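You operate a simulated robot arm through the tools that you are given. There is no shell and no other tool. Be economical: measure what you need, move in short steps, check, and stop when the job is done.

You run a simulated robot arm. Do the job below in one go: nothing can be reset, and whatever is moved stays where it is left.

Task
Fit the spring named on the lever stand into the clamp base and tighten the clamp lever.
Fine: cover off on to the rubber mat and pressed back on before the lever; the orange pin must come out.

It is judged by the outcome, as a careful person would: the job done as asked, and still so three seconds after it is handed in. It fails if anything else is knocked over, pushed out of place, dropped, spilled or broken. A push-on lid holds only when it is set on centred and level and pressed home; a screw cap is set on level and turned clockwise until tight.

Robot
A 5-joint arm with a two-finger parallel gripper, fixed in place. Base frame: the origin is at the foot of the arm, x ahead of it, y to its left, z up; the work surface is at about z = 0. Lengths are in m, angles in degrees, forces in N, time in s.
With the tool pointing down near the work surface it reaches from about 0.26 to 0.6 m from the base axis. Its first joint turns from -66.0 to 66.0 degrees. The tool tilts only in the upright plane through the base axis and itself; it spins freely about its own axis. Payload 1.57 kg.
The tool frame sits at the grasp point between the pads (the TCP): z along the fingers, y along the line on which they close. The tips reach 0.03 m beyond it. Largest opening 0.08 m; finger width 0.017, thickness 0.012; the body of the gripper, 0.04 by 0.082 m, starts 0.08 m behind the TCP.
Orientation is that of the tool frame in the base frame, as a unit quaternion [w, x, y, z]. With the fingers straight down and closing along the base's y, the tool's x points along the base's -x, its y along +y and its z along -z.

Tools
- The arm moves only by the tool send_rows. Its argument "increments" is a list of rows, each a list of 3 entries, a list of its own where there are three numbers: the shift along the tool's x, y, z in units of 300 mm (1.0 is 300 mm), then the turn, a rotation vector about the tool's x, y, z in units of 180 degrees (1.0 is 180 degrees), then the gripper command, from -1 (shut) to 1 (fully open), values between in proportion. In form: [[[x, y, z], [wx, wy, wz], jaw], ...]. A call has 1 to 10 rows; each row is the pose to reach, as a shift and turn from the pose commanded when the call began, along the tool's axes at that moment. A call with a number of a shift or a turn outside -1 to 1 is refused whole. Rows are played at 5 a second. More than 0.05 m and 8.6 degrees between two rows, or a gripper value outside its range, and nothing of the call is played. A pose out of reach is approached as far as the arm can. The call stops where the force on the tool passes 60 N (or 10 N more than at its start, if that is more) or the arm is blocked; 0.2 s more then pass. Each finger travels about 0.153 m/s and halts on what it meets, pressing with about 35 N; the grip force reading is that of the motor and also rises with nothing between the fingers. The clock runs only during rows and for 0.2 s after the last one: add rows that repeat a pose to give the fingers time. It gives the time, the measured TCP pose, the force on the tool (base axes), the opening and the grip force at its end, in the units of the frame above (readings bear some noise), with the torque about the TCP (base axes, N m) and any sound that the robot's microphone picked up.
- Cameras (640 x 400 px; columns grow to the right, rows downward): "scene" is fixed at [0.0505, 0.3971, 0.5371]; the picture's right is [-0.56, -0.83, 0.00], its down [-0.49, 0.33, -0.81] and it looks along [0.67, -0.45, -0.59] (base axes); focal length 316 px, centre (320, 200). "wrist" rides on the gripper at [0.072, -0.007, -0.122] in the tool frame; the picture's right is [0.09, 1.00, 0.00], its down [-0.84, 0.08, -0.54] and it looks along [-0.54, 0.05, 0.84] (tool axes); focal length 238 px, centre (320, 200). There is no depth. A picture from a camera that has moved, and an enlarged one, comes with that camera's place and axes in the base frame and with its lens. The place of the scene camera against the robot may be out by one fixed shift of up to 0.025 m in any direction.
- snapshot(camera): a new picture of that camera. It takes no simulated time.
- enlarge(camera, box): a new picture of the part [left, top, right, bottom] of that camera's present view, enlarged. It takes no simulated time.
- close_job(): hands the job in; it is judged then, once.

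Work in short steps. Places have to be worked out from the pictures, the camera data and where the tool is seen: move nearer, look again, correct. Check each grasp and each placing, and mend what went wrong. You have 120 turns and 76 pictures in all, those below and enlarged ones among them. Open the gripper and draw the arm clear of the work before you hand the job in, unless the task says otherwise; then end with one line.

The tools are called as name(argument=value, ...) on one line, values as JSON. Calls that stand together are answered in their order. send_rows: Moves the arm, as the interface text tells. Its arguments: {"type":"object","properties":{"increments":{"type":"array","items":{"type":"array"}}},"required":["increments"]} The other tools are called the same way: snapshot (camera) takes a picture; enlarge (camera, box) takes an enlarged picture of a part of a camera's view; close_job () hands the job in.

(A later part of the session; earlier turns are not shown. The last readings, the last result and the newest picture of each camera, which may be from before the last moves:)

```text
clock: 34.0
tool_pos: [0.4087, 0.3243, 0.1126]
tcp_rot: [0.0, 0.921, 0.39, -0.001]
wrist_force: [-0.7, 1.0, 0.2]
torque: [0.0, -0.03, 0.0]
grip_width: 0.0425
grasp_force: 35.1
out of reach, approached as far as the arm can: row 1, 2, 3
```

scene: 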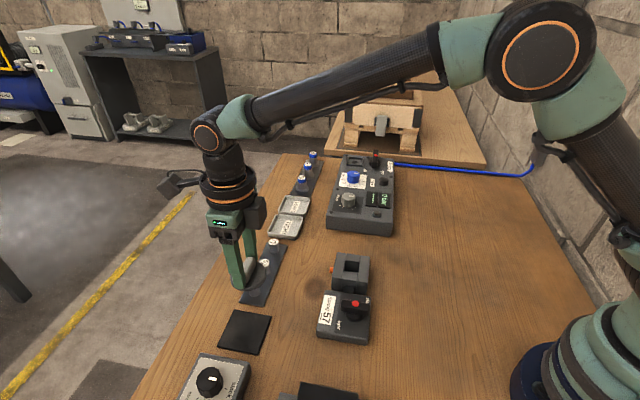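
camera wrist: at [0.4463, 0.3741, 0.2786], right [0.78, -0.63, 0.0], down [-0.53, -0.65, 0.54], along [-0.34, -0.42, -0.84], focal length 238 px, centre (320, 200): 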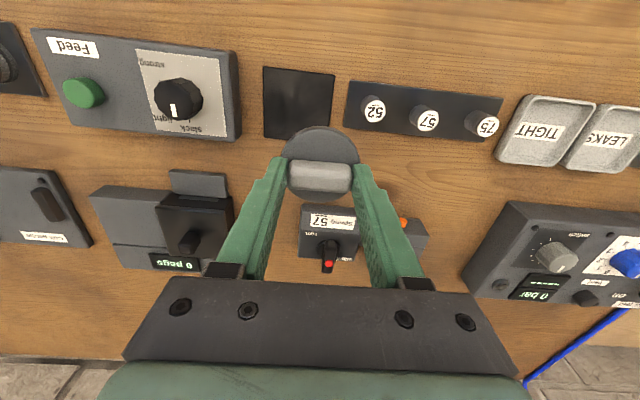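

The limit seems to be the spin joint's end, not reach. I turn the tool 12° the other way and re-read the pose.

send_rows(increments=[[[0, 0, 0], [0, 0, -0.035], -1], [[0, 0, 0], [0, 0, -0.07], -1], [[0, 0, 0], [0, 0, -0.07], -1]])

```text
clock: 34.8
tool_pos: [0.4095, 0.3252, 0.1134]
tcp_rot: [0.001, 0.876, 0.483, -0.001]
wrist_force: [-0.4, 0.3, 0.0]
torque: [0.0, -0.03, -0.02]
grip_width: 0.0425
grasp_force: 34.9
```

send_rows(increments=[[[0.014, -0.043, 0], [0, 0, 0], -1], [[0.0275, -0.0863, 0], [0, 0, 0], -1], [[0.0275, -0.0863, 0.05], [0, 0, 0], -1], [[0.0275, -0.0863, 0.05], [0, 0, 0], -1]])

snapshot(camera="wrist")

enlarge(camera="scene", box=[180, 230, 400, 370])

```text
clock: 35.8
tool_pos: [0.3925, 0.3462, 0.0985]
tcp_rot: [0.0, 0.876, 0.482, -0.002]
wrist_force: [0.2, -0.2, -0.5]
torque: [0.0, -0.01, 0.02]
grip_width: 0.0425
grasp_force: 35.0
```

```text
37 pictures are left
camera wrist: at [0.4241, 0.4101, 0.2198], right [0.89, -0.46, 0.0], down [-0.38, -0.75, 0.54], along [-0.25, -0.48, -0.84], focal length 238 px, centre (320, 200)
```

wrist: 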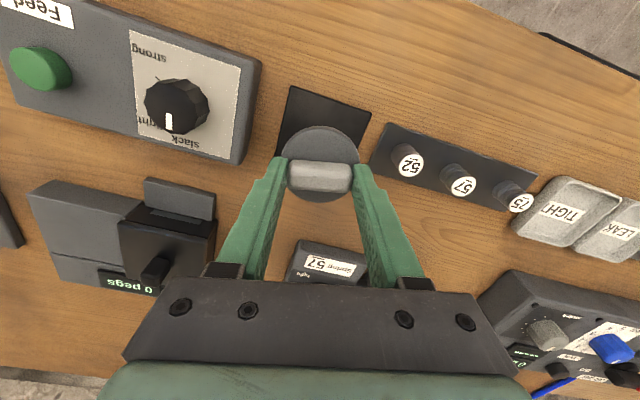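

```text
2.86 times, centred on (290, 300) of scene
camera zoom: at [0.0505, 0.3971, 0.5371], right [-0.56, -0.83, 0.0], down [-0.49, 0.33, -0.81], along [0.67, -0.45, -0.59], focal length 904 px, centre (406, -86)
```

zoom: 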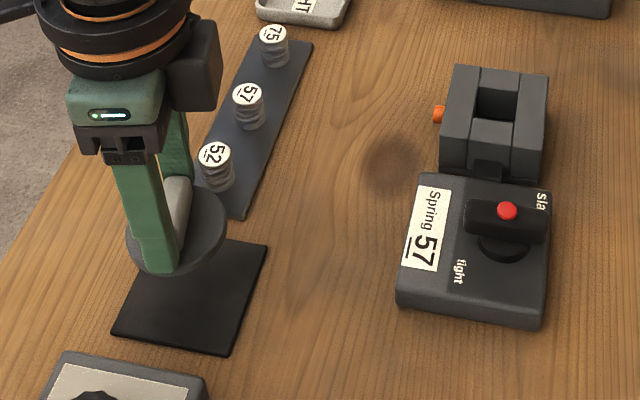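

The cover hangs over the mat, the mat centre being ~3 mm further in y. I correct and lower, then feel for contact.

send_rows(increments=[[[0.01, -0.006, 0.05], [0, 0, 0], -1], [[0.01, -0.006, 0.1], [0, 0, 0], -1], [[0.01, -0.006, 0.14], [0, 0, 0], -1], [[0.01, -0.006, 0.14], [0, 0, 0], -1]])

send_rows(increments=[[[0, 0, 0.01], [0, 0, 0], -1], [[0, 0, 0.01], [0, 0, 0], -1]])

send_rows(increments=[[[0, 0, 0.01], [0, 0, 0], -1], [[0, 0, 0.01], [0, 0, 0], -1]])

enlarge(camera="scene", box=[180, 260, 320, 370])

```text
clock: 36.8
tool_pos: [0.3896, 0.3502, 0.058]
tcp_rot: [0.0, 0.877, 0.481, -0.001]
wrist_force: [-0.2, 0.2, -0.1]
torque: [-0.01, 0.01, -0.01]
grip_width: 0.0423
grasp_force: 35.1
```

```text
clock: 37.4
tool_pos: [0.3922, 0.3495, 0.055]
tcp_rot: [0.0, 0.876, 0.482, -0.002]
wrist_force: [0.2, 0.0, -0.8]
torque: [0.01, 0.03, -0.01]
grip_width: 0.0422
grasp_force: 34.4
```

```text
clock: 38.0
tool_pos: [0.3928, 0.3486, 0.0506]
tcp_rot: [0.001, 0.877, 0.481, -0.001]
wrist_force: [1.4, -0.2, -1.0]
torque: [0.02, -0.03, 0.01]
grip_width: 0.0425
grasp_force: 34.8
```

```text
3.64 times, centred on (250, 315) of scene
camera zoom: at [0.0505, 0.3971, 0.5371], right [-0.56, -0.83, 0.0], down [-0.49, 0.33, -0.81], along [0.67, -0.45, -0.59], focal length 1151 px, centre (574, -218)
```

zoom: 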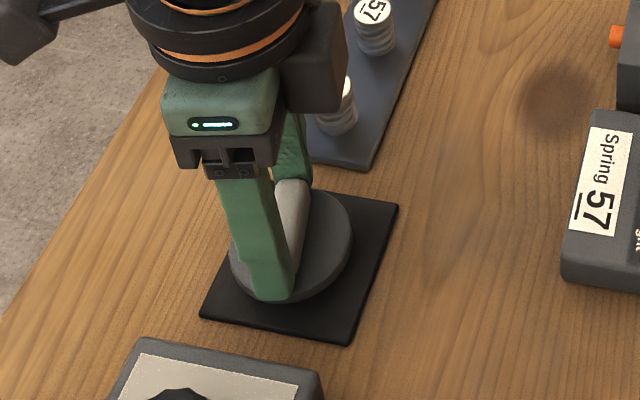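

Still a few mm above the mat. I continue in 2 mm steps until contact is felt.

send_rows(increments=[[[0, 0, 0.007], [0, 0, 0], -1], [[0, 0, 0.007], [0, 0, 0], -1]])

send_rows(increments=[[[0, 0, 0.007], [0, 0, 0], -1], [[0, 0, 0.007], [0, 0, 0], -1]])

send_rows(increments=[[[0, 0, 0.005], [0, 0, 0], -1], [[0, 0, 0.005], [0, 0, 0], -1]])

```text
clock: 38.6
tool_pos: [0.3921, 0.3493, 0.0496]
tcp_rot: [0.0, 0.876, 0.482, 0.0]
wrist_force: [-0.1, 1.2, -0.8]
torque: [-0.03, 0.01, -0.01]
grip_width: 0.0426
grasp_force: 35.2
```

```text
clock: 39.2
tool_pos: [0.3917, 0.349, 0.0467]
tcp_rot: [0.001, 0.876, 0.482, -0.001]
wrist_force: [0.3, -0.2, -1.2]
torque: [-0.01, -0.01, 0.01]
grip_width: 0.0423
grasp_force: 34.9
```

```text
clock: 39.8
tool_pos: [0.3923, 0.3516, 0.0444]
tcp_rot: [0.0, 0.876, 0.482, -0.001]
wrist_force: [0.4, -0.4, -0.8]
torque: [0.0, -0.01, 0.0]
grip_width: 0.0424
grasp_force: 34.9
```

send_rows(increments=[[[0, 0, 0.005], [0, 0, 0], -1], [[0, 0, 0.005], [0, 0, 0], -1]])

send_rows(increments=[[[0, 0, 0.005], [0, 0, 0], -1], [[0, 0, 0.005], [0, 0, 0], -1]])

send_rows(increments=[[[0, 0, 0.005], [0, 0, 0], -1], [[0, 0, 0.005], [0, 0, 0], -1]])

enlarge(camera="scene", box=[200, 280, 300, 350])

```text
clock: 40.4
tool_pos: [0.3913, 0.3508, 0.0436]
tcp_rot: [0.0, 0.876, 0.482, -0.001]
wrist_force: [0.2, 0.4, 0.1]
torque: [-0.01, -0.01, -0.01]
grip_width: 0.0423
grasp_force: 34.4
```

```text
clock: 41.0
tool_pos: [0.3913, 0.3492, 0.0423]
tcp_rot: [0.0, 0.876, 0.481, 0.0]
wrist_force: [-0.5, 0.1, 3.8]
torque: [-0.04, 0.06, -0.02]
grip_width: 0.0423
grasp_force: 34.7
```

```text
clock: 41.6
tool_pos: [0.3904, 0.3502, 0.0435]
tcp_rot: [0.0, 0.876, 0.482, 0.0]
wrist_force: [-8.7, -3.3, 19.6]
torque: [-0.17, 0.35, -0.01]
grip_width: 0.0423
grasp_force: 35.0
```

```text
5.71 times, centred on (250, 315) of scene
camera zoom: at [0.0505, 0.3971, 0.5372], right [-0.56, -0.83, 0.0], down [-0.49, 0.33, -0.81], along [0.67, -0.45, -0.59], focal length 1808 px, centre (720, -457)
```

zoom: 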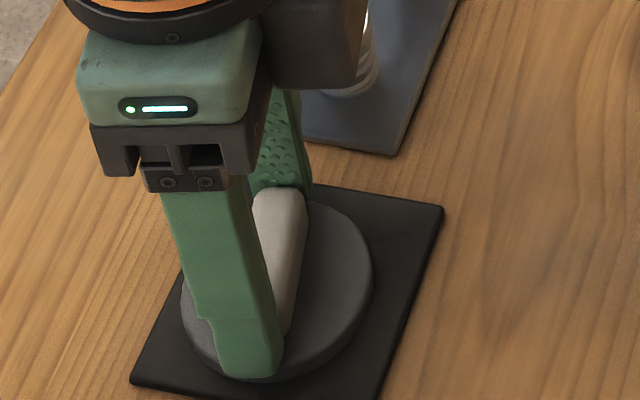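

The cover rests on the mat (contact at TCP z≈0.043). I ease off, release and rise.

send_rows(increments=[[[0, 0, -0.006], [0, 0, 0], -1], [[0, 0, -0.006], [0, 0, 0], 0.5], [[0, 0, -0.006], [0, 0, 0], 0.5], [[0, 0, -0.1], [0, 0, 0], 0.5], [[0, 0, -0.2], [0, 0, 0], 0.5], [[0, 0, -0.3], [0, 0, 0], 0.5]])

snapshot(camera="wrist")

```text
clock: 43.0
tool_pos: [0.3897, 0.3487, 0.1302]
tcp_rot: [0.0, 0.876, 0.482, -0.001]
wrist_force: [0.2, -0.4, 0.2]
torque: [-0.01, -0.01, 0.01]
grip_width: 0.0599
grasp_force: 0.1
```

```text
33 pictures are left
camera wrist: at [0.4224, 0.4126, 0.2513], right [0.89, -0.46, 0.0], down [-0.38, -0.75, 0.54], along [-0.25, -0.48, -0.84], focal length 238 px, centre (320, 200)
```

wrist: 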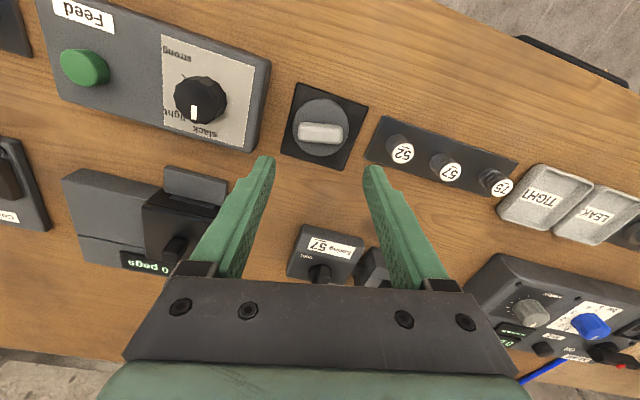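

The cover sits well on the mat. Spring 57 is near (0.489, 0.262); I move above it with the tool turned back to 45°.

send_rows(increments=[[[-0.014, 0.087, 0], [0, 0, 0.02], 0], [[-0.028, 0.174, 0], [0, 0, 0.04], 0], [[-0.042, 0.26, 0], [0, 0, 0.06], 0], [[-0.056, 0.347, 0], [0, 0, 0.07], 0], [[-0.069, 0.434, 0], [0, 0, 0.07], 0], [[-0.069, 0.434, 0], [0, 0, 0.07], 0]])

snapshot(camera="wrist")

```text
clock: 44.4
tool_pos: [0.489, 0.262, 0.131]
tcp_rot: [0.001, 0.924, 0.383, -0.001]
wrist_force: [1.1, -0.1, 1.3]
torque: [0.02, 0.04, 0.02]
grip_width: 0.0401
grasp_force: 0.1
```

```text
32 pictures are left
camera wrist: at [0.5352, 0.317, 0.2517], right [0.77, -0.64, 0.0], down [-0.54, -0.65, 0.54], along [-0.35, -0.42, -0.84], focal length 238 px, centre (320, 200)
```

wrist: 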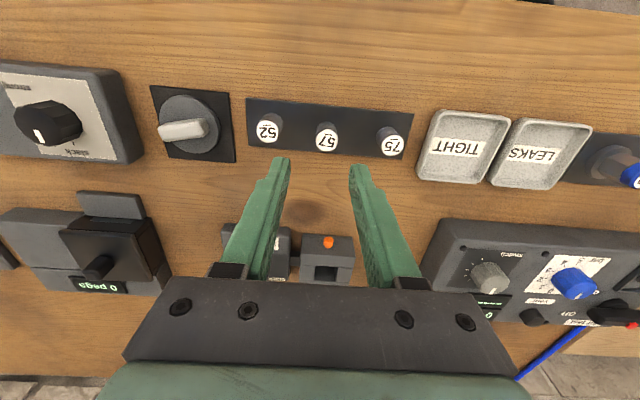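

enlarge(camera="wrist", box=[280, 220, 370, 290])

enlarge(camera="wrist", box=[240, 90, 420, 180])

enlarge(camera="scene", box=[310, 240, 390, 300])

```text
5.71 times, centred on (325, 255) of wrist
camera zoom: at [0.5352, 0.317, 0.2517], right [0.77, -0.64, 0.0], down [-0.54, -0.65, 0.54], along [-0.35, -0.42, -0.84], focal length 1362 px, centre (291, -114)
```

zoom: 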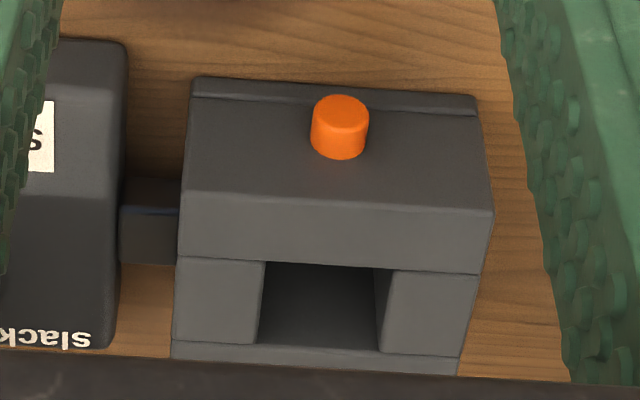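

```text
3.56 times, centred on (330, 135) of wrist
camera zoom: at [0.5352, 0.317, 0.2517], right [0.77, -0.64, 0.0], down [-0.54, -0.65, 0.54], along [-0.35, -0.42, -0.84], focal length 848 px, centre (284, 431)
```

zoom: 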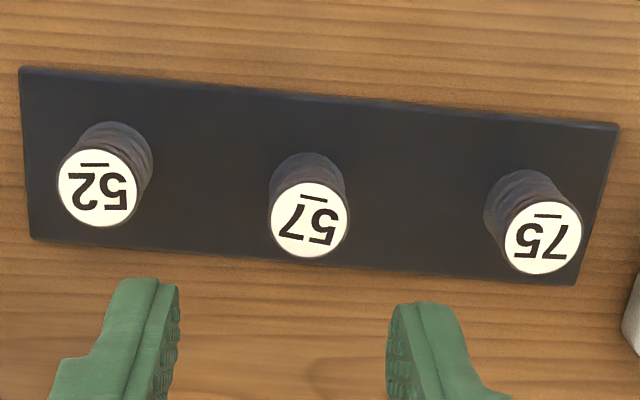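

```text
6.67 times, centred on (350, 270) of scene
camera zoom: at [0.0506, 0.3971, 0.5371], right [-0.56, -0.83, 0.0], down [-0.49, 0.33, -0.81], along [0.67, -0.45, -0.59], focal length 2110 px, centre (120, -267)
```

zoom: 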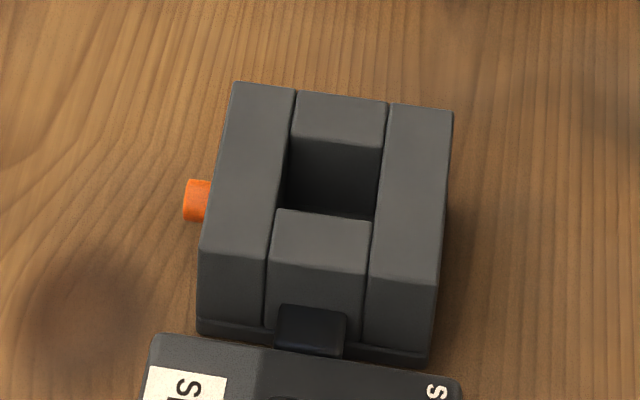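

The pocket is ~26 mm square, the spring ~21 mm, so the spring must be held by its top only. Before that, with the cover off, I try the pin again since it may have been trapped by the cover.

send_rows(increments=[[[-0.11, 0.021, 0], [0, 0, 0], -0.2], [[-0.22, 0.042, 0], [0, 0, 0], -0.2], [[-0.33, 0.062, 0], [0, 0, 0], -0.2], [[-0.443, 0.083, 0], [0, 0, 0], -0.2], [[-0.443, 0.083, 0], [0, 0, 0], -0.2]])

enlarge(camera="wrist", box=[240, 80, 400, 260])

```text
clock: 45.6
tool_pos: [0.4132, 0.1541, 0.1319]
tcp_rot: [0.0, 0.924, 0.383, -0.001]
wrist_force: [-0.6, 0.0, 0.2]
torque: [-0.01, 0.01, 0.04]
grip_width: 0.032
grasp_force: 0.0
```

```text
2.22 times, centred on (320, 170) of wrist
camera zoom: at [0.4596, 0.2081, 0.252], right [0.77, -0.64, 0.0], down [-0.54, -0.65, 0.54], along [-0.35, -0.42, -0.84], focal length 530 px, centre (320, 267)
```

zoom: 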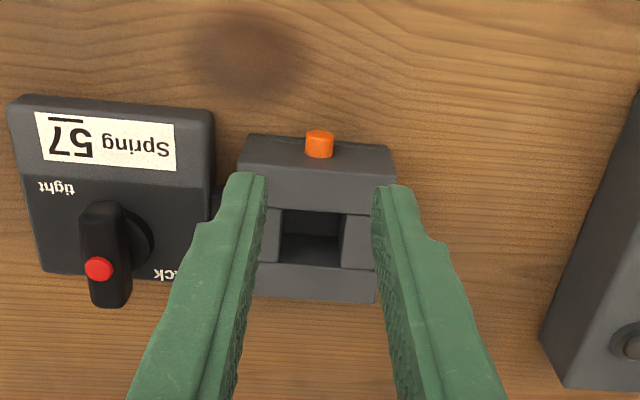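

send_rows(increments=[[[-0.012, 0.004, 0.1], [0, 0, 0], -0.2], [[-0.012, 0.004, 0.2], [0, 0, 0], -0.2], [[-0.012, 0.004, 0.29], [0, 0, 0], -0.2], [[-0.012, 0.004, 0.318], [0, 0, 0], -0.2], [[-0.02, 0.004, 0.318], [0, 0, 0], -0.2], [[-0.02, 0.004, 0.318], [0, 0, 0], -1], [[-0.02, 0.004, 0.318], [0, 0, 0], -1], [[-0.02, 0.004, 0.318], [0, 0, 0], -1]])

```text
clock: 47.4
tool_pos: [0.4092, 0.1474, 0.0377]
tcp_rot: [0.0, 0.924, 0.383, 0.0]
wrist_force: [-0.3, 11.8, -7.5]
torque: [0.26, -0.15, -0.13]
grip_width: 0.0109
grasp_force: 28.6
```

Pin gripped; I ease the side load and pull in steps.

send_rows(increments=[[[0.01, -0.003, 0.002], [0, 0, 0], -1], [[0.02, -0.003, 0.002], [0, 0, 0], -1], [[0.03, -0.003, 0.002], [0, 0, 0], -1]])

send_rows(increments=[[[0.007, 0, 0], [0, 0, 0], -1], [[0.014, 0, 0], [0, 0, 0], -1]])

send_rows(increments=[[[0.007, 0, 0], [0, 0, 0], -1], [[0.014, 0, 0], [0, 0, 0], -1]])

enlarge(camera="wrist", box=[240, 80, 400, 260])

```text
clock: 48.2
tool_pos: [0.4166, 0.1535, 0.0361]
tcp_rot: [0.0, 0.924, 0.383, 0.0]
wrist_force: [-15.1, 13.0, 24.9]
torque: [0.04, 0.51, -0.1]
grip_width: 0.0113
grasp_force: 28.6
```

```text
clock: 48.8
tool_pos: [0.4175, 0.1558, 0.0352]
tcp_rot: [-0.001, 0.924, 0.383, -0.004]
wrist_force: [-22.6, 9.9, 22.1]
torque: [0.3, 0.26, -0.06]
grip_width: 0.0114
grasp_force: 28.9
```

```text
clock: 49.4
tool_pos: [0.4178, 0.1569, 0.0345]
tcp_rot: [0.0, 0.924, 0.382, -0.008]
wrist_force: [-26.0, -4.6, 10.7]
torque: [-0.17, 0.41, -0.04]
grip_width: 0.0113
grasp_force: 28.7
```

```text
2.22 times, centred on (320, 170) of wrist
camera zoom: at [0.4661, 0.2122, 0.1541], right [0.77, -0.64, -0.01], down [-0.53, -0.64, 0.55], along [-0.36, -0.42, -0.83], focal length 530 px, centre (320, 267)
```

zoom: 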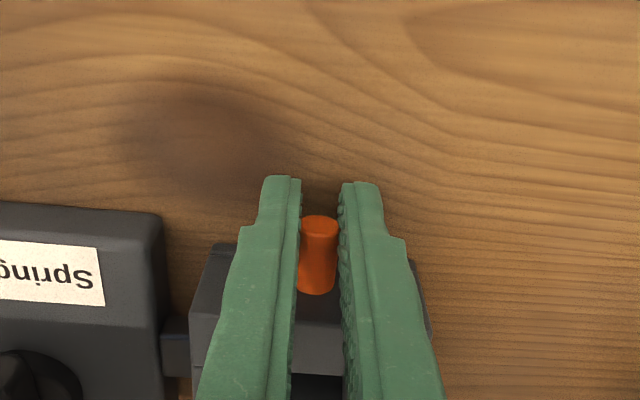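

Same stop at 12 mm even with the cover off. I release the pin, rise, and turn the camera to look into the pocket at the pin's inner side.

send_rows(increments=[[[-0.008, 0, 0], [0, 0, 0], -1], [[-0.008, 0, 0], [0, 0, 0], -0.2], [[-0.008, 0, 0], [0, 0, 0], -0.2], [[-0.008, 0, -0.12], [0, 0, 0], -0.2], [[-0.008, 0, -0.25], [0, 0, -0.04], -0.2], [[-0.008, 0, -0.33], [0, 0, -0.085], -0.2], [[-0.008, 0, -0.33], [0, 0, -0.13], -0.2], [[-0.008, 0, -0.33], [0, 0, -0.175], -0.2], [[-0.008, 0, -0.33], [0, 0, -0.22], -0.2], [[-0.008, 0, -0.33], [0, 0, -0.265], -0.2]])

send_rows(increments=[[[0, 0, 0], [0, 0, -0.045], 0], [[0, 0, 0], [0, 0, -0.09], 0], [[0, 0, 0], [0, 0, -0.135], 0], [[0, 0, 0], [0, 0, -0.18], 0], [[0, 0, 0], [0, 0, -0.225], 0], [[0, 0, 0], [0, 0, -0.27], 0], [[0, 0, 0], [0, 0, -0.315], 0], [[0, 0, 0], [0, 0, -0.36], 0], [[0, 0, 0], [0, 0, -0.405], 0], [[0, 0, 0], [0, 0, -0.45], 0]])

snapshot(camera="wrist")

```text
clock: 51.6
tool_pos: [0.4216, 0.1566, 0.1339]
tcp_rot: [-0.001, 0.689, 0.725, 0.0]
wrist_force: [0.2, -0.3, -0.5]
torque: [-0.01, 0.01, -0.01]
grip_width: 0.032
grasp_force: 0.1
```

```text
clock: 53.8
tool_pos: [0.4211, 0.1568, 0.1347]
tcp_rot: [-0.001, 0.053, 0.999, 0.001]
wrist_force: [0.6, -0.5, -0.1]
torque: [0.02, -0.02, 0.0]
grip_width: 0.04
grasp_force: 0.0
```

```text
26 pictures are left
camera wrist: at [0.3473, 0.1577, 0.2552], right [0.01, 1.0, 0.0], down [0.84, -0.01, 0.54], along [0.54, -0.01, -0.84], focal length 238 px, centre (320, 200)
```

wrist: 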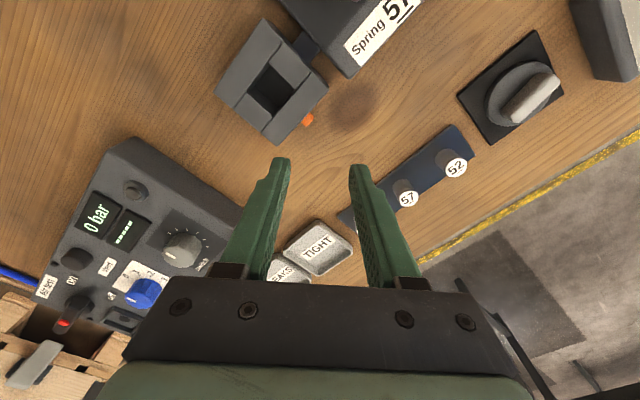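

enlarge(camera="wrist", box=[205, 10, 345, 150])

```text
2.86 times, centred on (275, 80) of wrist
camera zoom: at [0.3473, 0.1577, 0.2552], right [0.01, 1.0, 0.0], down [0.84, -0.01, 0.54], along [0.54, -0.01, -0.84], focal length 681 px, centre (449, 543)
```

zoom: 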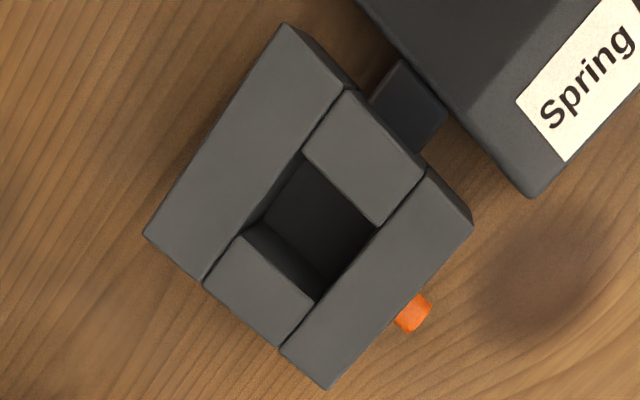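

No pin end is visible in the pocket, so it doesn't block the spring. I go above spring 57 at (0.491, 0.256).

send_rows(increments=[[[-0.066, 0.118, 0], [0, 0, 0], 0], [[-0.132, 0.236, 0], [0, 0, 0], 0], [[-0.199, 0.353, 0.05], [0, 0, 0], 0], [[-0.199, 0.353, 0.1], [0, 0, 0], 0], [[-0.199, 0.353, 0.1], [0, 0, 0], 0]])

snapshot(camera="wrist")

```text
clock: 55.0
tool_pos: [0.4925, 0.2565, 0.1059]
tcp_rot: [-0.001, 0.055, 0.999, -0.001]
wrist_force: [-1.1, -0.1, -0.2]
torque: [-0.04, 0.02, -0.01]
grip_width: 0.0403
grasp_force: 0.0
```

```text
24 pictures are left
camera wrist: at [0.42, 0.2567, 0.2254], right [0.02, 1.0, 0.0], down [0.84, -0.01, 0.54], along [0.54, -0.01, -0.84], focal length 238 px, centre (320, 200)
```

wrist: 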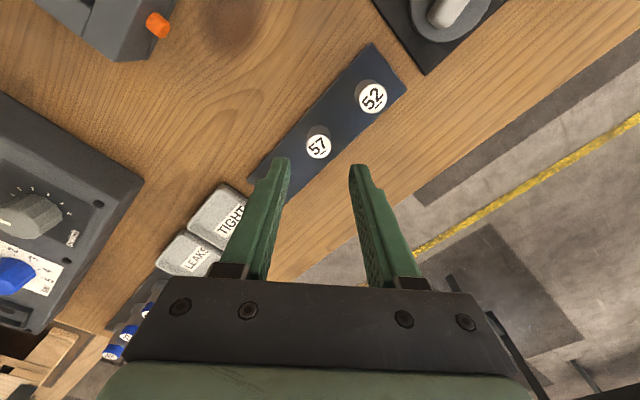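

Spring 57 centre ≈ (0.4914, 0.2543), top ≈ 0.031. I centre, descend to grip only its top ~8 mm, and check before closing.

send_rows(increments=[[[0.003, -0.0077, 0.05], [0, 0, 0], 0], [[0.003, -0.0077, 0.11], [0, 0, 0], 0], [[0.003, -0.0077, 0.16], [0, 0, 0], 0], [[0.003, -0.0077, 0.175], [0, 0, 0], 0], [[0.003, -0.0077, 0.175], [0, 0, 0], 0]])

enlarge(camera="wrist", box=[240, 100, 400, 260])

enlarge(camera="scene", box=[220, 220, 320, 310])

```text
clock: 56.2
tool_pos: [0.4898, 0.2531, 0.0512]
tcp_rot: [-0.001, 0.055, 0.998, -0.001]
wrist_force: [0.2, 0.0, -0.8]
torque: [0.02, 0.0, -0.03]
grip_width: 0.0398
grasp_force: 0.1
```

```text
2.50 times, centred on (320, 180) of wrist
camera zoom: at [0.4177, 0.2538, 0.1722], right [0.02, 1.0, 0.0], down [0.84, -0.01, 0.54], along [0.54, -0.01, -0.84], focal length 596 px, centre (320, 250)
```

zoom: 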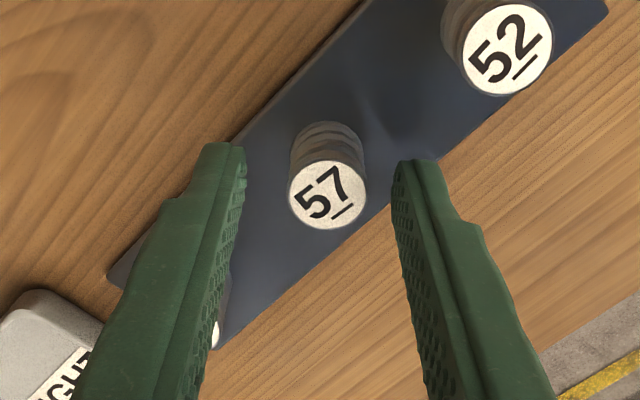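

```text
4.44 times, centred on (270, 265) of scene
camera zoom: at [0.0505, 0.3971, 0.5371], right [-0.56, -0.83, 0.0], down [-0.49, 0.33, -0.81], along [0.67, -0.45, -0.59], focal length 1406 px, centre (542, -89)
```

zoom: 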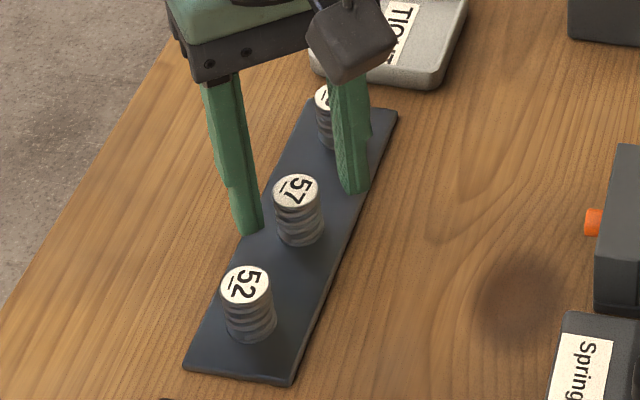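

Well centred. I raise 2 mm so as to hold just the top, and close.

send_rows(increments=[[[0, 0.002, -0.008], [0, 0, 0], 0], [[0, 0.002, -0.008], [0, 0, 0], -1], [[0, 0.002, -0.008], [0, 0, 0], -1], [[0, 0.002, -0.008], [0, 0, 0], -1]])

send_rows(increments=[[[0, 0, -0.02], [0, 0, 0], -1], [[0, 0, -0.05], [0, 0, 0], -1], [[0, 0, -0.1], [0, 0, 0], -1], [[0, 0, -0.15], [0, 0, 0], -1]])

enlarge(camera="wrist", box=[240, 100, 400, 260])

enlarge(camera="scene", box=[220, 220, 320, 310])

```text
clock: 57.2
tool_pos: [0.4904, 0.2533, 0.0532]
tcp_rot: [-0.001, 0.055, 0.998, 0.0]
wrist_force: [1.1, 0.1, 1.0]
torque: [0.04, -0.04, 0.03]
grip_width: 0.0201
grasp_force: 34.0
```

```text
clock: 58.2
tool_pos: [0.4888, 0.256, 0.0995]
tcp_rot: [-0.001, 0.055, 0.998, -0.001]
wrist_force: [0.7, 0.2, -0.3]
torque: [-0.03, 0.0, -0.02]
grip_width: 0.0204
grasp_force: 33.7
```

```text
2.50 times, centred on (320, 180) of wrist
camera zoom: at [0.4175, 0.2555, 0.2202], right [0.02, 1.0, 0.0], down [0.84, -0.01, 0.54], along [0.54, -0.01, -0.84], focal length 596 px, centre (320, 250)
```

zoom: 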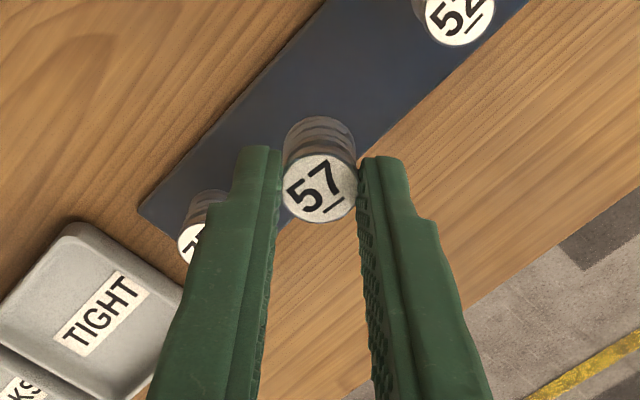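

```text
4.44 times, centred on (270, 265) of scene
camera zoom: at [0.0505, 0.3971, 0.5371], right [-0.56, -0.83, 0.0], down [-0.49, 0.33, -0.81], along [0.67, -0.45, -0.59], focal length 1406 px, centre (542, -89)
```

zoom: 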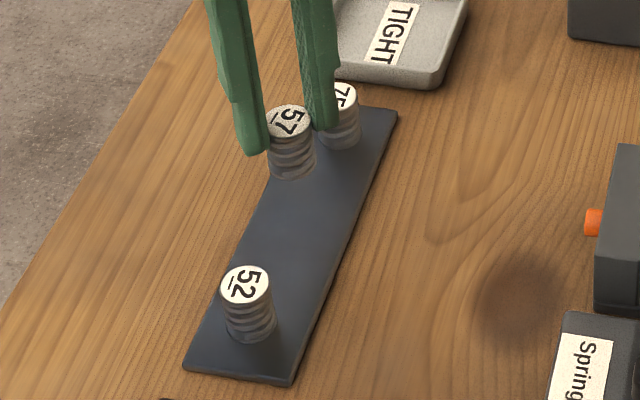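

Spring 57 is held upright (cap 20 mm below the TCP, height ≈25 mm). I carry it above the pocket, est. centre (0.379, 0.1174).

send_rows(increments=[[[0.064, -0.098, -0.03], [0, 0, 0], -1], [[0.128, -0.196, -0.05], [0, 0, 0], -1], [[0.192, -0.295, -0.05], [0, 0, 0], -1], [[0.256, -0.393, -0.05], [0, 0, 0], -1], [[0.32, -0.491, -0.05], [0, 0, 0], -1], [[0.32, -0.491, -0.05], [0, 0, 0], -1]])

enlarge(camera="wrist", box=[220, 60, 420, 260])

enlarge(camera="scene", box=[310, 220, 390, 300])

```text
clock: 59.6
tool_pos: [0.3791, 0.1185, 0.1124]
tcp_rot: [-0.001, 0.055, 0.998, 0.0]
wrist_force: [0.7, -0.2, 0.4]
torque: [-0.02, 0.01, -0.03]
grip_width: 0.0203
grasp_force: 34.1
```

```text
2.00 times, centred on (320, 160) of wrist
camera zoom: at [0.3063, 0.1202, 0.2345], right [0.02, 1.0, 0.0], down [0.84, -0.01, 0.54], along [0.54, -0.01, -0.84], focal length 477 px, centre (320, 280)
```

zoom: 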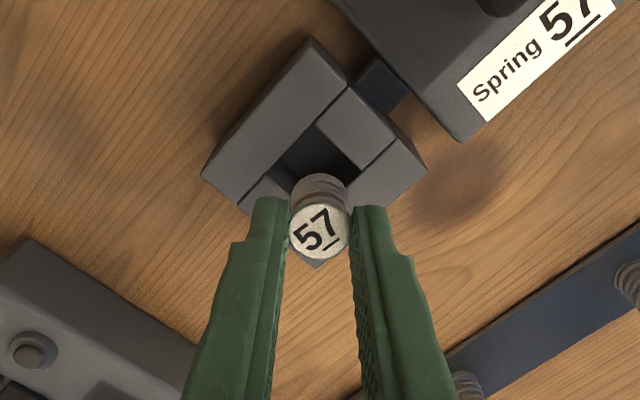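

```text
5.00 times, centred on (350, 260) of scene
camera zoom: at [0.0505, 0.3971, 0.5371], right [-0.56, -0.83, 0.0], down [-0.49, 0.33, -0.81], along [0.67, -0.45, -0.59], focal length 1582 px, centre (170, -100)
```

zoom: 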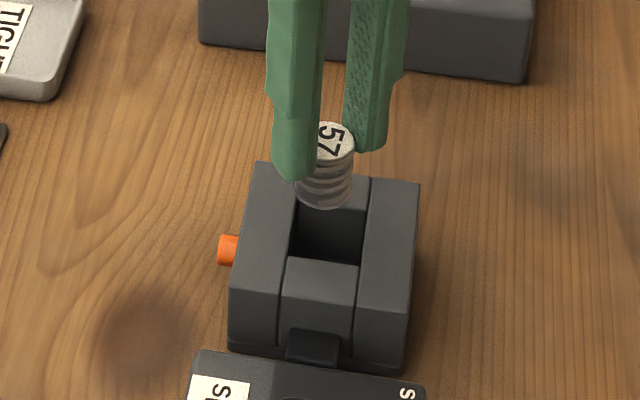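

I refine the pocket centre to about (0.3776, 0.1167), and lower until the spring is just above the opening to check alignment.

send_rows(increments=[[[0.004, -0.006, 0.03], [0, 0, 0], -1], [[0.004, -0.006, 0.076], [0, 0, 0], -1], [[0.004, -0.006, 0.076], [0, 0, 0], -1]])

enlarge(camera="wrist", box=[240, 80, 400, 240])

enlarge(camera="scene", box=[320, 240, 380, 290])

```text
clock: 60.4
tool_pos: [0.3783, 0.117, 0.0905]
tcp_rot: [-0.001, 0.056, 0.998, 0.0]
wrist_force: [-0.2, -0.2, -0.3]
torque: [-0.02, -0.02, -0.03]
grip_width: 0.0204
grasp_force: 33.9
```

```text
2.50 times, centred on (320, 160) of wrist
camera zoom: at [0.3056, 0.118, 0.2122], right [0.02, 1.0, 0.0], down [0.84, -0.01, 0.54], along [0.54, -0.01, -0.84], focal length 596 px, centre (320, 300)
```

zoom: 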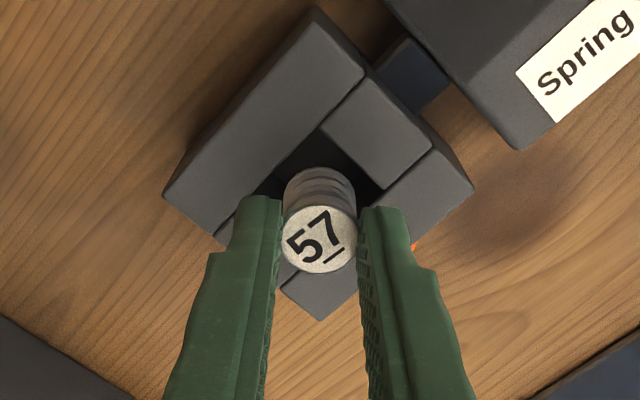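

```text
8.00 times, centred on (350, 265) of scene
camera zoom: at [0.0505, 0.3971, 0.5371], right [-0.56, -0.83, 0.0], down [-0.49, 0.33, -0.81], along [0.67, -0.45, -0.59], focal length 2532 px, centre (80, -320)
```

zoom: 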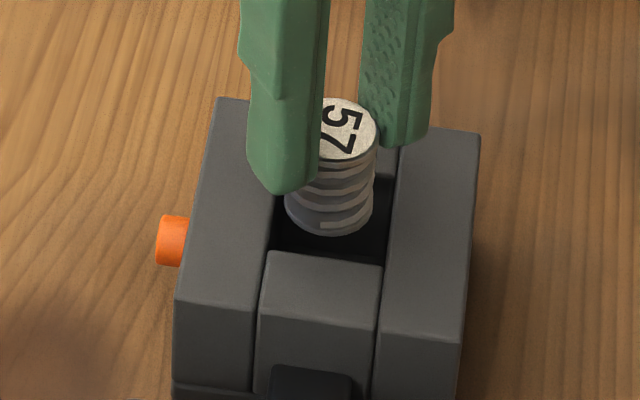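

Diagonals of the block show the spring ~1.2 mm short in +x; otherwise aligned. I correct and lower stepwise, reading the force.

send_rows(increments=[[[-0.004, 0, 0.0], [0, 0, 0], -1], [[-0.004, 0, 0.012], [0, 0, 0], -1], [[-0.004, 0, 0.024], [0, 0, 0], -1]])

send_rows(increments=[[[0, 0, 0.007], [0, 0, 0], -1], [[0, 0, 0.014], [0, 0, 0], -1]])

enlarge(camera="wrist", box=[240, 80, 400, 240])

```text
clock: 61.2
tool_pos: [0.3787, 0.1164, 0.0838]
tcp_rot: [-0.001, 0.055, 0.998, 0.0]
wrist_force: [0.2, 0.2, 0.8]
torque: [-0.01, -0.03, -0.01]
grip_width: 0.0202
grasp_force: 33.9
```

```text
clock: 61.8
tool_pos: [0.3793, 0.1163, 0.0806]
tcp_rot: [-0.001, 0.055, 0.999, 0.0]
wrist_force: [-0.3, 0.2, -0.2]
torque: [0.01, 0.02, -0.01]
grip_width: 0.0203
grasp_force: 34.3
```

```text
2.50 times, centred on (320, 160) of wrist
camera zoom: at [0.3061, 0.117, 0.2008], right [0.02, 1.0, 0.0], down [0.84, -0.01, 0.54], along [0.54, -0.01, -0.84], focal length 596 px, centre (320, 300)
```

zoom: 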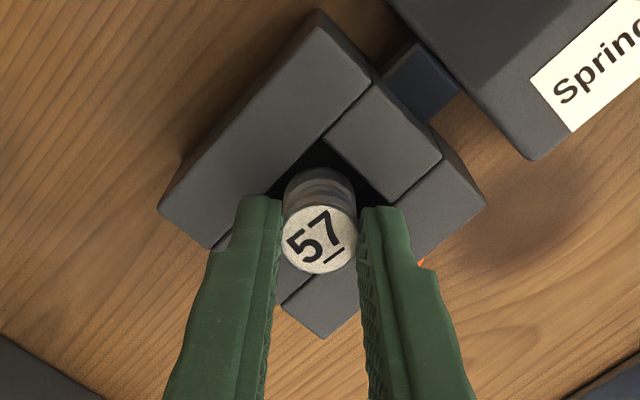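

The spring enters the pocket with no resistance. I trim 0.7 mm in +y and continue down.

send_rows(increments=[[[0, 0.0025, 0.007], [0, 0, 0], -1], [[0, 0.0025, 0.014], [0, 0, 0], -1]])

send_rows(increments=[[[0, 0, 0.006], [0, 0, 0], -1], [[0, 0, 0.012], [0, 0, 0], -1]])

enlarge(camera="scene", box=[320, 240, 380, 290])

```text
clock: 62.4
tool_pos: [0.3784, 0.1164, 0.0759]
tcp_rot: [0.0, 0.055, 0.998, 0.0]
wrist_force: [-0.8, 0.4, -0.1]
torque: [0.0, 0.03, 0.0]
grip_width: 0.0202
grasp_force: 33.5
```

```text
clock: 63.0
tool_pos: [0.3788, 0.1165, 0.0724]
tcp_rot: [-0.002, 0.055, 0.998, 0.0]
wrist_force: [0.6, -0.3, -0.5]
torque: [0.01, 0.0, 0.0]
grip_width: 0.0203
grasp_force: 33.5
```

```text
8.00 times, centred on (350, 265) of scene
camera zoom: at [0.0505, 0.3971, 0.5371], right [-0.56, -0.83, 0.0], down [-0.49, 0.33, -0.81], along [0.67, -0.45, -0.59], focal length 2532 px, centre (80, -320)
```

zoom: 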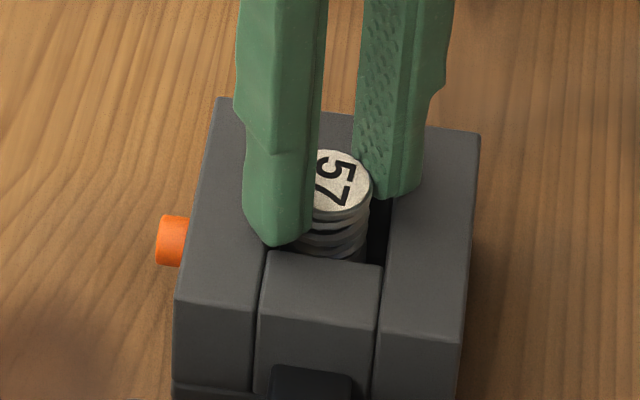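

send_rows(increments=[[[0, 0, 0.004], [0, 0, 0], -1], [[0, 0, 0.004], [0, 0, 0], -1]])

send_rows(increments=[[[0, 0, 0.004], [0, 0, 0], -1], [[0, 0, 0.004], [0, 0, 0], -1]])

send_rows(increments=[[[0, 0, 0.003], [0, 0, 0], -1], [[0, 0, 0.003], [0, 0, 0], -1]])

```text
clock: 63.6
tool_pos: [0.3798, 0.1177, 0.0719]
tcp_rot: [-0.001, 0.055, 0.999, 0.0]
wrist_force: [0.0, 0.3, -0.1]
torque: [-0.02, 0.01, 0.03]
grip_width: 0.0202
grasp_force: 34.4
```

```text
clock: 64.2
tool_pos: [0.379, 0.1167, 0.07]
tcp_rot: [-0.001, 0.054, 0.999, 0.001]
wrist_force: [-6.4, 1.9, 14.0]
torque: [0.23, 0.09, 0.07]
grip_width: 0.0203
grasp_force: 34.1
```

```text
clock: 64.8
tool_pos: [0.38, 0.1165, 0.0704]
tcp_rot: [0.0, 0.055, 0.998, 0.0]
wrist_force: [-14.2, -8.5, 44.2]
torque: [0.1, 0.23, 0.54]
grip_width: 0.0203
grasp_force: 34.0
```

The tips (or the spring) touch at TCP z 0.070. I back off 2 mm, release, rise and look.

send_rows(increments=[[[0, 0, -0.012], [0, 0, 0], -1], [[0, 0, -0.012], [0, 0, 0], -1], [[0, 0, -0.012], [0, 0, 0], -0.2], [[0, 0, -0.012], [0, 0, 0], -0.2], [[0, 0, -0.06], [0, 0, 0], -0.2], [[0, 0, -0.15], [0, 0, 0], -0.2], [[0, 0, -0.15], [0, 0, 0], -0.2]])

enlarge(camera="wrist", box=[220, 60, 420, 260])

enlarge(camera="scene", box=[310, 240, 390, 340])

```text
clock: 66.4
tool_pos: [0.3791, 0.118, 0.1128]
tcp_rot: [-0.001, 0.055, 0.998, 0.0]
wrist_force: [-0.3, 0.0, 0.1]
torque: [-0.02, 0.01, -0.02]
grip_width: 0.0322
grasp_force: 0.1
```

```text
2.00 times, centred on (320, 160) of wrist
camera zoom: at [0.3065, 0.1186, 0.2343], right [0.02, 1.0, 0.0], down [0.84, -0.01, 0.54], along [0.54, -0.01, -0.84], focal length 477 px, centre (320, 280)
```

zoom: 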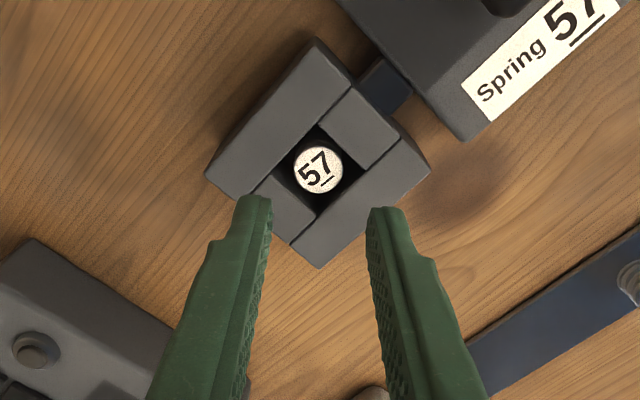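

```text
4.00 times, centred on (350, 290) of scene
camera zoom: at [0.0505, 0.3971, 0.5371], right [-0.56, -0.83, 0.0], down [-0.49, 0.33, -0.81], along [0.67, -0.45, -0.59], focal length 1266 px, centre (200, -160)
```

zoom: 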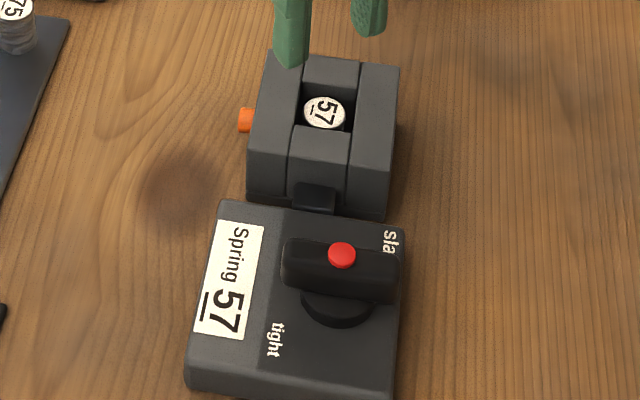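

Spring 57 stands centred in the pocket. Next I fetch the cover: I turn back towards yaw 57.6° while moving to the mat.

send_rows(increments=[[[0.004, 0.077, -0.03], [0, 0, 0.045], 0], [[0.009, 0.155, -0.07], [0, 0, 0.09], 0.5], [[0.0135, 0.232, -0.07], [0, 0, 0.135], 0.5], [[0.018, 0.309, -0.07], [0, 0, 0.18], 0.5], [[0.0225, 0.387, -0.07], [0, 0, 0.225], 0.5], [[0.027, 0.464, -0.07], [0, 0, 0.27], 0.5], [[0.0315, 0.541, -0.07], [0, 0, 0.315], 0.5], [[0.036, 0.618, -0.07], [0, 0, 0.36], 0.5], [[0.0405, 0.696, -0.07], [0, 0, 0.405], 0.5], [[0.045, 0.773, -0.07], [0, 0, 0.45], 0.5]])

send_rows(increments=[[[0, 0, 0], [0, 0, 0.045], 0.5], [[0, 0, 0], [0, 0, 0.09], 0.5], [[0, 0, 0], [0, 0, 0.135], 0.5], [[0, 0, 0], [0, 0, 0.18], 0.5], [[0, 0, 0], [0, 0, 0.195], 0.5], [[0, 0, 0], [0, 0, 0.195], 0.5]])

snapshot(camera="wrist")

```text
clock: 68.6
tool_pos: [0.3909, 0.3493, 0.1336]
tcp_rot: [0.0, 0.691, 0.723, 0.0]
wrist_force: [-0.4, 0.0, -0.2]
torque: [-0.01, -0.02, 0.0]
grip_width: 0.06
grasp_force: 0.0
```

```text
clock: 70.0
tool_pos: [0.3903, 0.3488, 0.1342]
tcp_rot: [0.0, 0.877, 0.481, 0.0]
wrist_force: [0.3, 0.5, -0.8]
torque: [-0.03, -0.01, -0.03]
grip_width: 0.0598
grasp_force: 0.1
```

```text
11 pictures are left
camera wrist: at [0.4229, 0.4129, 0.2551], right [0.89, -0.46, 0.0], down [-0.38, -0.75, 0.54], along [-0.25, -0.48, -0.84], focal length 238 px, centre (320, 200)
```

wrist: 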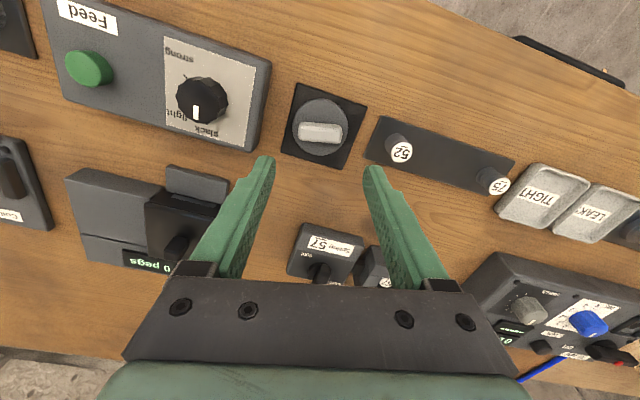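

The view matches the one at release. I descend to the same grip height and close on the handle.

send_rows(increments=[[[0.002, 0.0, 0.08], [0, 0, 0], 0.5], [[0.002, 0, 0.16], [0, 0, 0], 0.5], [[0.002, 0, 0.24], [0, 0, 0], 0.5], [[0.002, 0, 0.297], [0, 0, 0], 0.5], [[0.002, 0, 0.297], [0, 0, 0], 0.5], [[0.002, 0, 0.297], [0, 0, 0], -1], [[0.002, 0, 0.297], [0, 0, 0], -1], [[0.002, 0, 0.297], [0, 0, 0], -1]])

```text
clock: 71.8
tool_pos: [0.3905, 0.3489, 0.0449]
tcp_rot: [0.0, 0.876, 0.482, -0.001]
wrist_force: [-0.3, -0.8, 0.0]
torque: [-0.01, 0.05, -0.03]
grip_width: 0.0424
grasp_force: 35.1
```

Cover gripped. I lift it and carry it back above the clamp, turning to 45° on the way.

send_rows(increments=[[[0, 0, -0.12], [0, 0, 0], -1], [[0, 0, -0.24], [0, 0, 0], -1], [[-0.111, 0.064, -0.28], [0, 0, 0], -1], [[-0.222, 0.127, -0.28], [0, 0, 0], -1], [[-0.334, 0.191, -0.28], [0, 0, 0.01], -1], [[-0.445, 0.255, -0.28], [0, 0, 0.03], -1], [[-0.556, 0.318, -0.28], [0, 0, 0.05], -1], [[-0.6675, 0.3817, -0.28], [0, 0, 0.0706], -1], [[-0.6675, 0.3817, -0.28], [0, 0, 0.0706], -1]])

snapshot(camera="wrist")

```text
clock: 73.8
tool_pos: [0.3806, 0.1196, 0.1289]
tcp_rot: [0.001, 0.924, 0.382, -0.001]
wrist_force: [-0.4, -0.8, -0.7]
torque: [0.0, 0.02, -0.03]
grip_width: 0.0423
grasp_force: 34.7
```

```text
10 pictures are left
camera wrist: at [0.428, 0.1747, 0.2501], right [0.77, -0.64, 0.0], down [-0.54, -0.65, 0.54], along [-0.35, -0.42, -0.84], focal length 238 px, centre (320, 200)
```

wrist: 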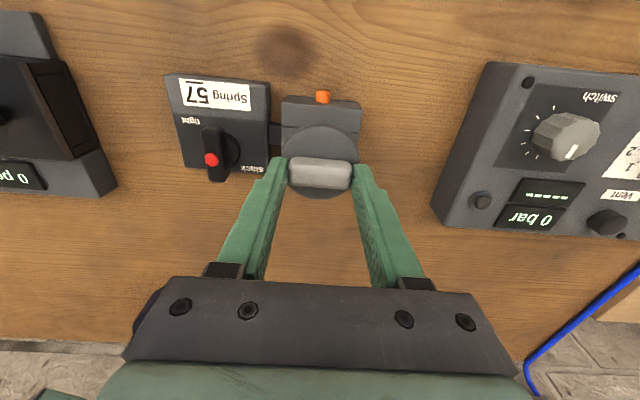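

send_rows(increments=[[[0, 0, 0.06], [0, 0, 0], -1], [[0, 0, 0.12], [0, 0, 0], -1], [[0, 0, 0.15], [0, 0, 0], -1], [[0, 0, 0.15], [0, 0, 0], -1]])

enlarge(camera="wrist", box=[200, 80, 440, 260])

enlarge(camera="scene", box=[310, 230, 390, 300])

```text
clock: 74.8
tool_pos: [0.3814, 0.12, 0.0841]
tcp_rot: [0.0, 0.924, 0.382, -0.002]
wrist_force: [0.5, 0.1, 0.3]
torque: [-0.02, 0.01, 0.0]
grip_width: 0.0422
grasp_force: 35.4
```

```text
2.22 times, centred on (320, 170) of wrist
camera zoom: at [0.4268, 0.1742, 0.2049], right [0.77, -0.64, 0.0], down [-0.54, -0.65, 0.54], along [-0.35, -0.42, -0.84], focal length 530 px, centre (320, 267)
```

zoom: 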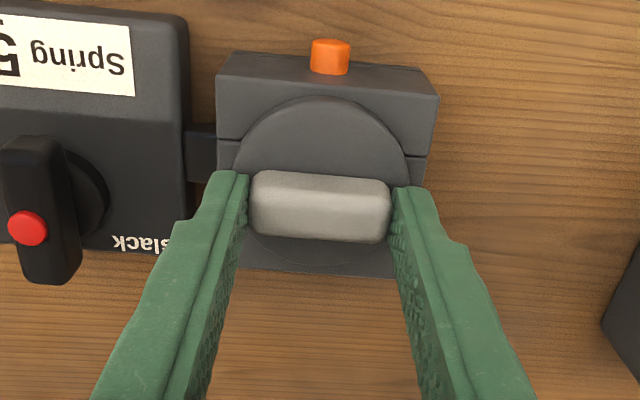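

```text
5.71 times, centred on (350, 265) of scene
camera zoom: at [0.0505, 0.3971, 0.5371], right [-0.56, -0.83, 0.0], down [-0.49, 0.33, -0.81], along [0.67, -0.45, -0.59], focal length 1808 px, centre (149, -171)
```

zoom: 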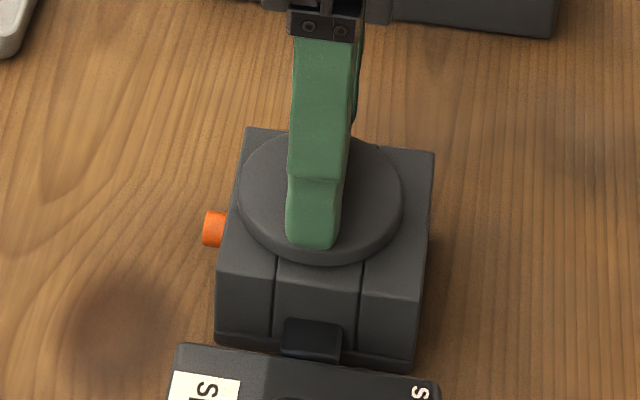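

Compared with the seated view, the cover is ~2.5 mm too far along +e2. I correct that and lower until contact.

send_rows(increments=[[[-0.0085, -0.001, 0], [0, 0, 0], -1], [[-0.0085, -0.001, 0.003], [0, 0, 0], -1], [[-0.0085, -0.001, 0.003], [0, 0, 0], -1]])

send_rows(increments=[[[0, 0, 0.003], [0, 0, 0], -1], [[0, 0, 0.003], [0, 0, 0], -1]])

enlarge(camera="scene", box=[310, 230, 390, 300])

```text
clock: 75.6
tool_pos: [0.3782, 0.1175, 0.0836]
tcp_rot: [0.0, 0.925, 0.381, 0.0]
wrist_force: [0.7, 0.5, -0.8]
torque: [0.01, 0.0, 0.02]
grip_width: 0.0426
grasp_force: 35.0
```

```text
clock: 76.2
tool_pos: [0.3786, 0.1185, 0.083]
tcp_rot: [0.001, 0.924, 0.382, -0.001]
wrist_force: [0.5, -0.1, -0.9]
torque: [0.02, 0.02, -0.02]
grip_width: 0.0424
grasp_force: 35.5
```

```text
5.71 times, centred on (350, 265) of scene
camera zoom: at [0.0505, 0.3971, 0.5371], right [-0.56, -0.83, 0.0], down [-0.49, 0.33, -0.81], along [0.67, -0.45, -0.59], focal length 1808 px, centre (149, -171)
```

zoom: 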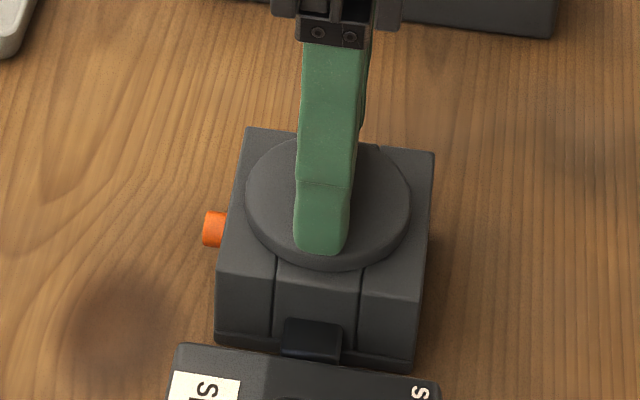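

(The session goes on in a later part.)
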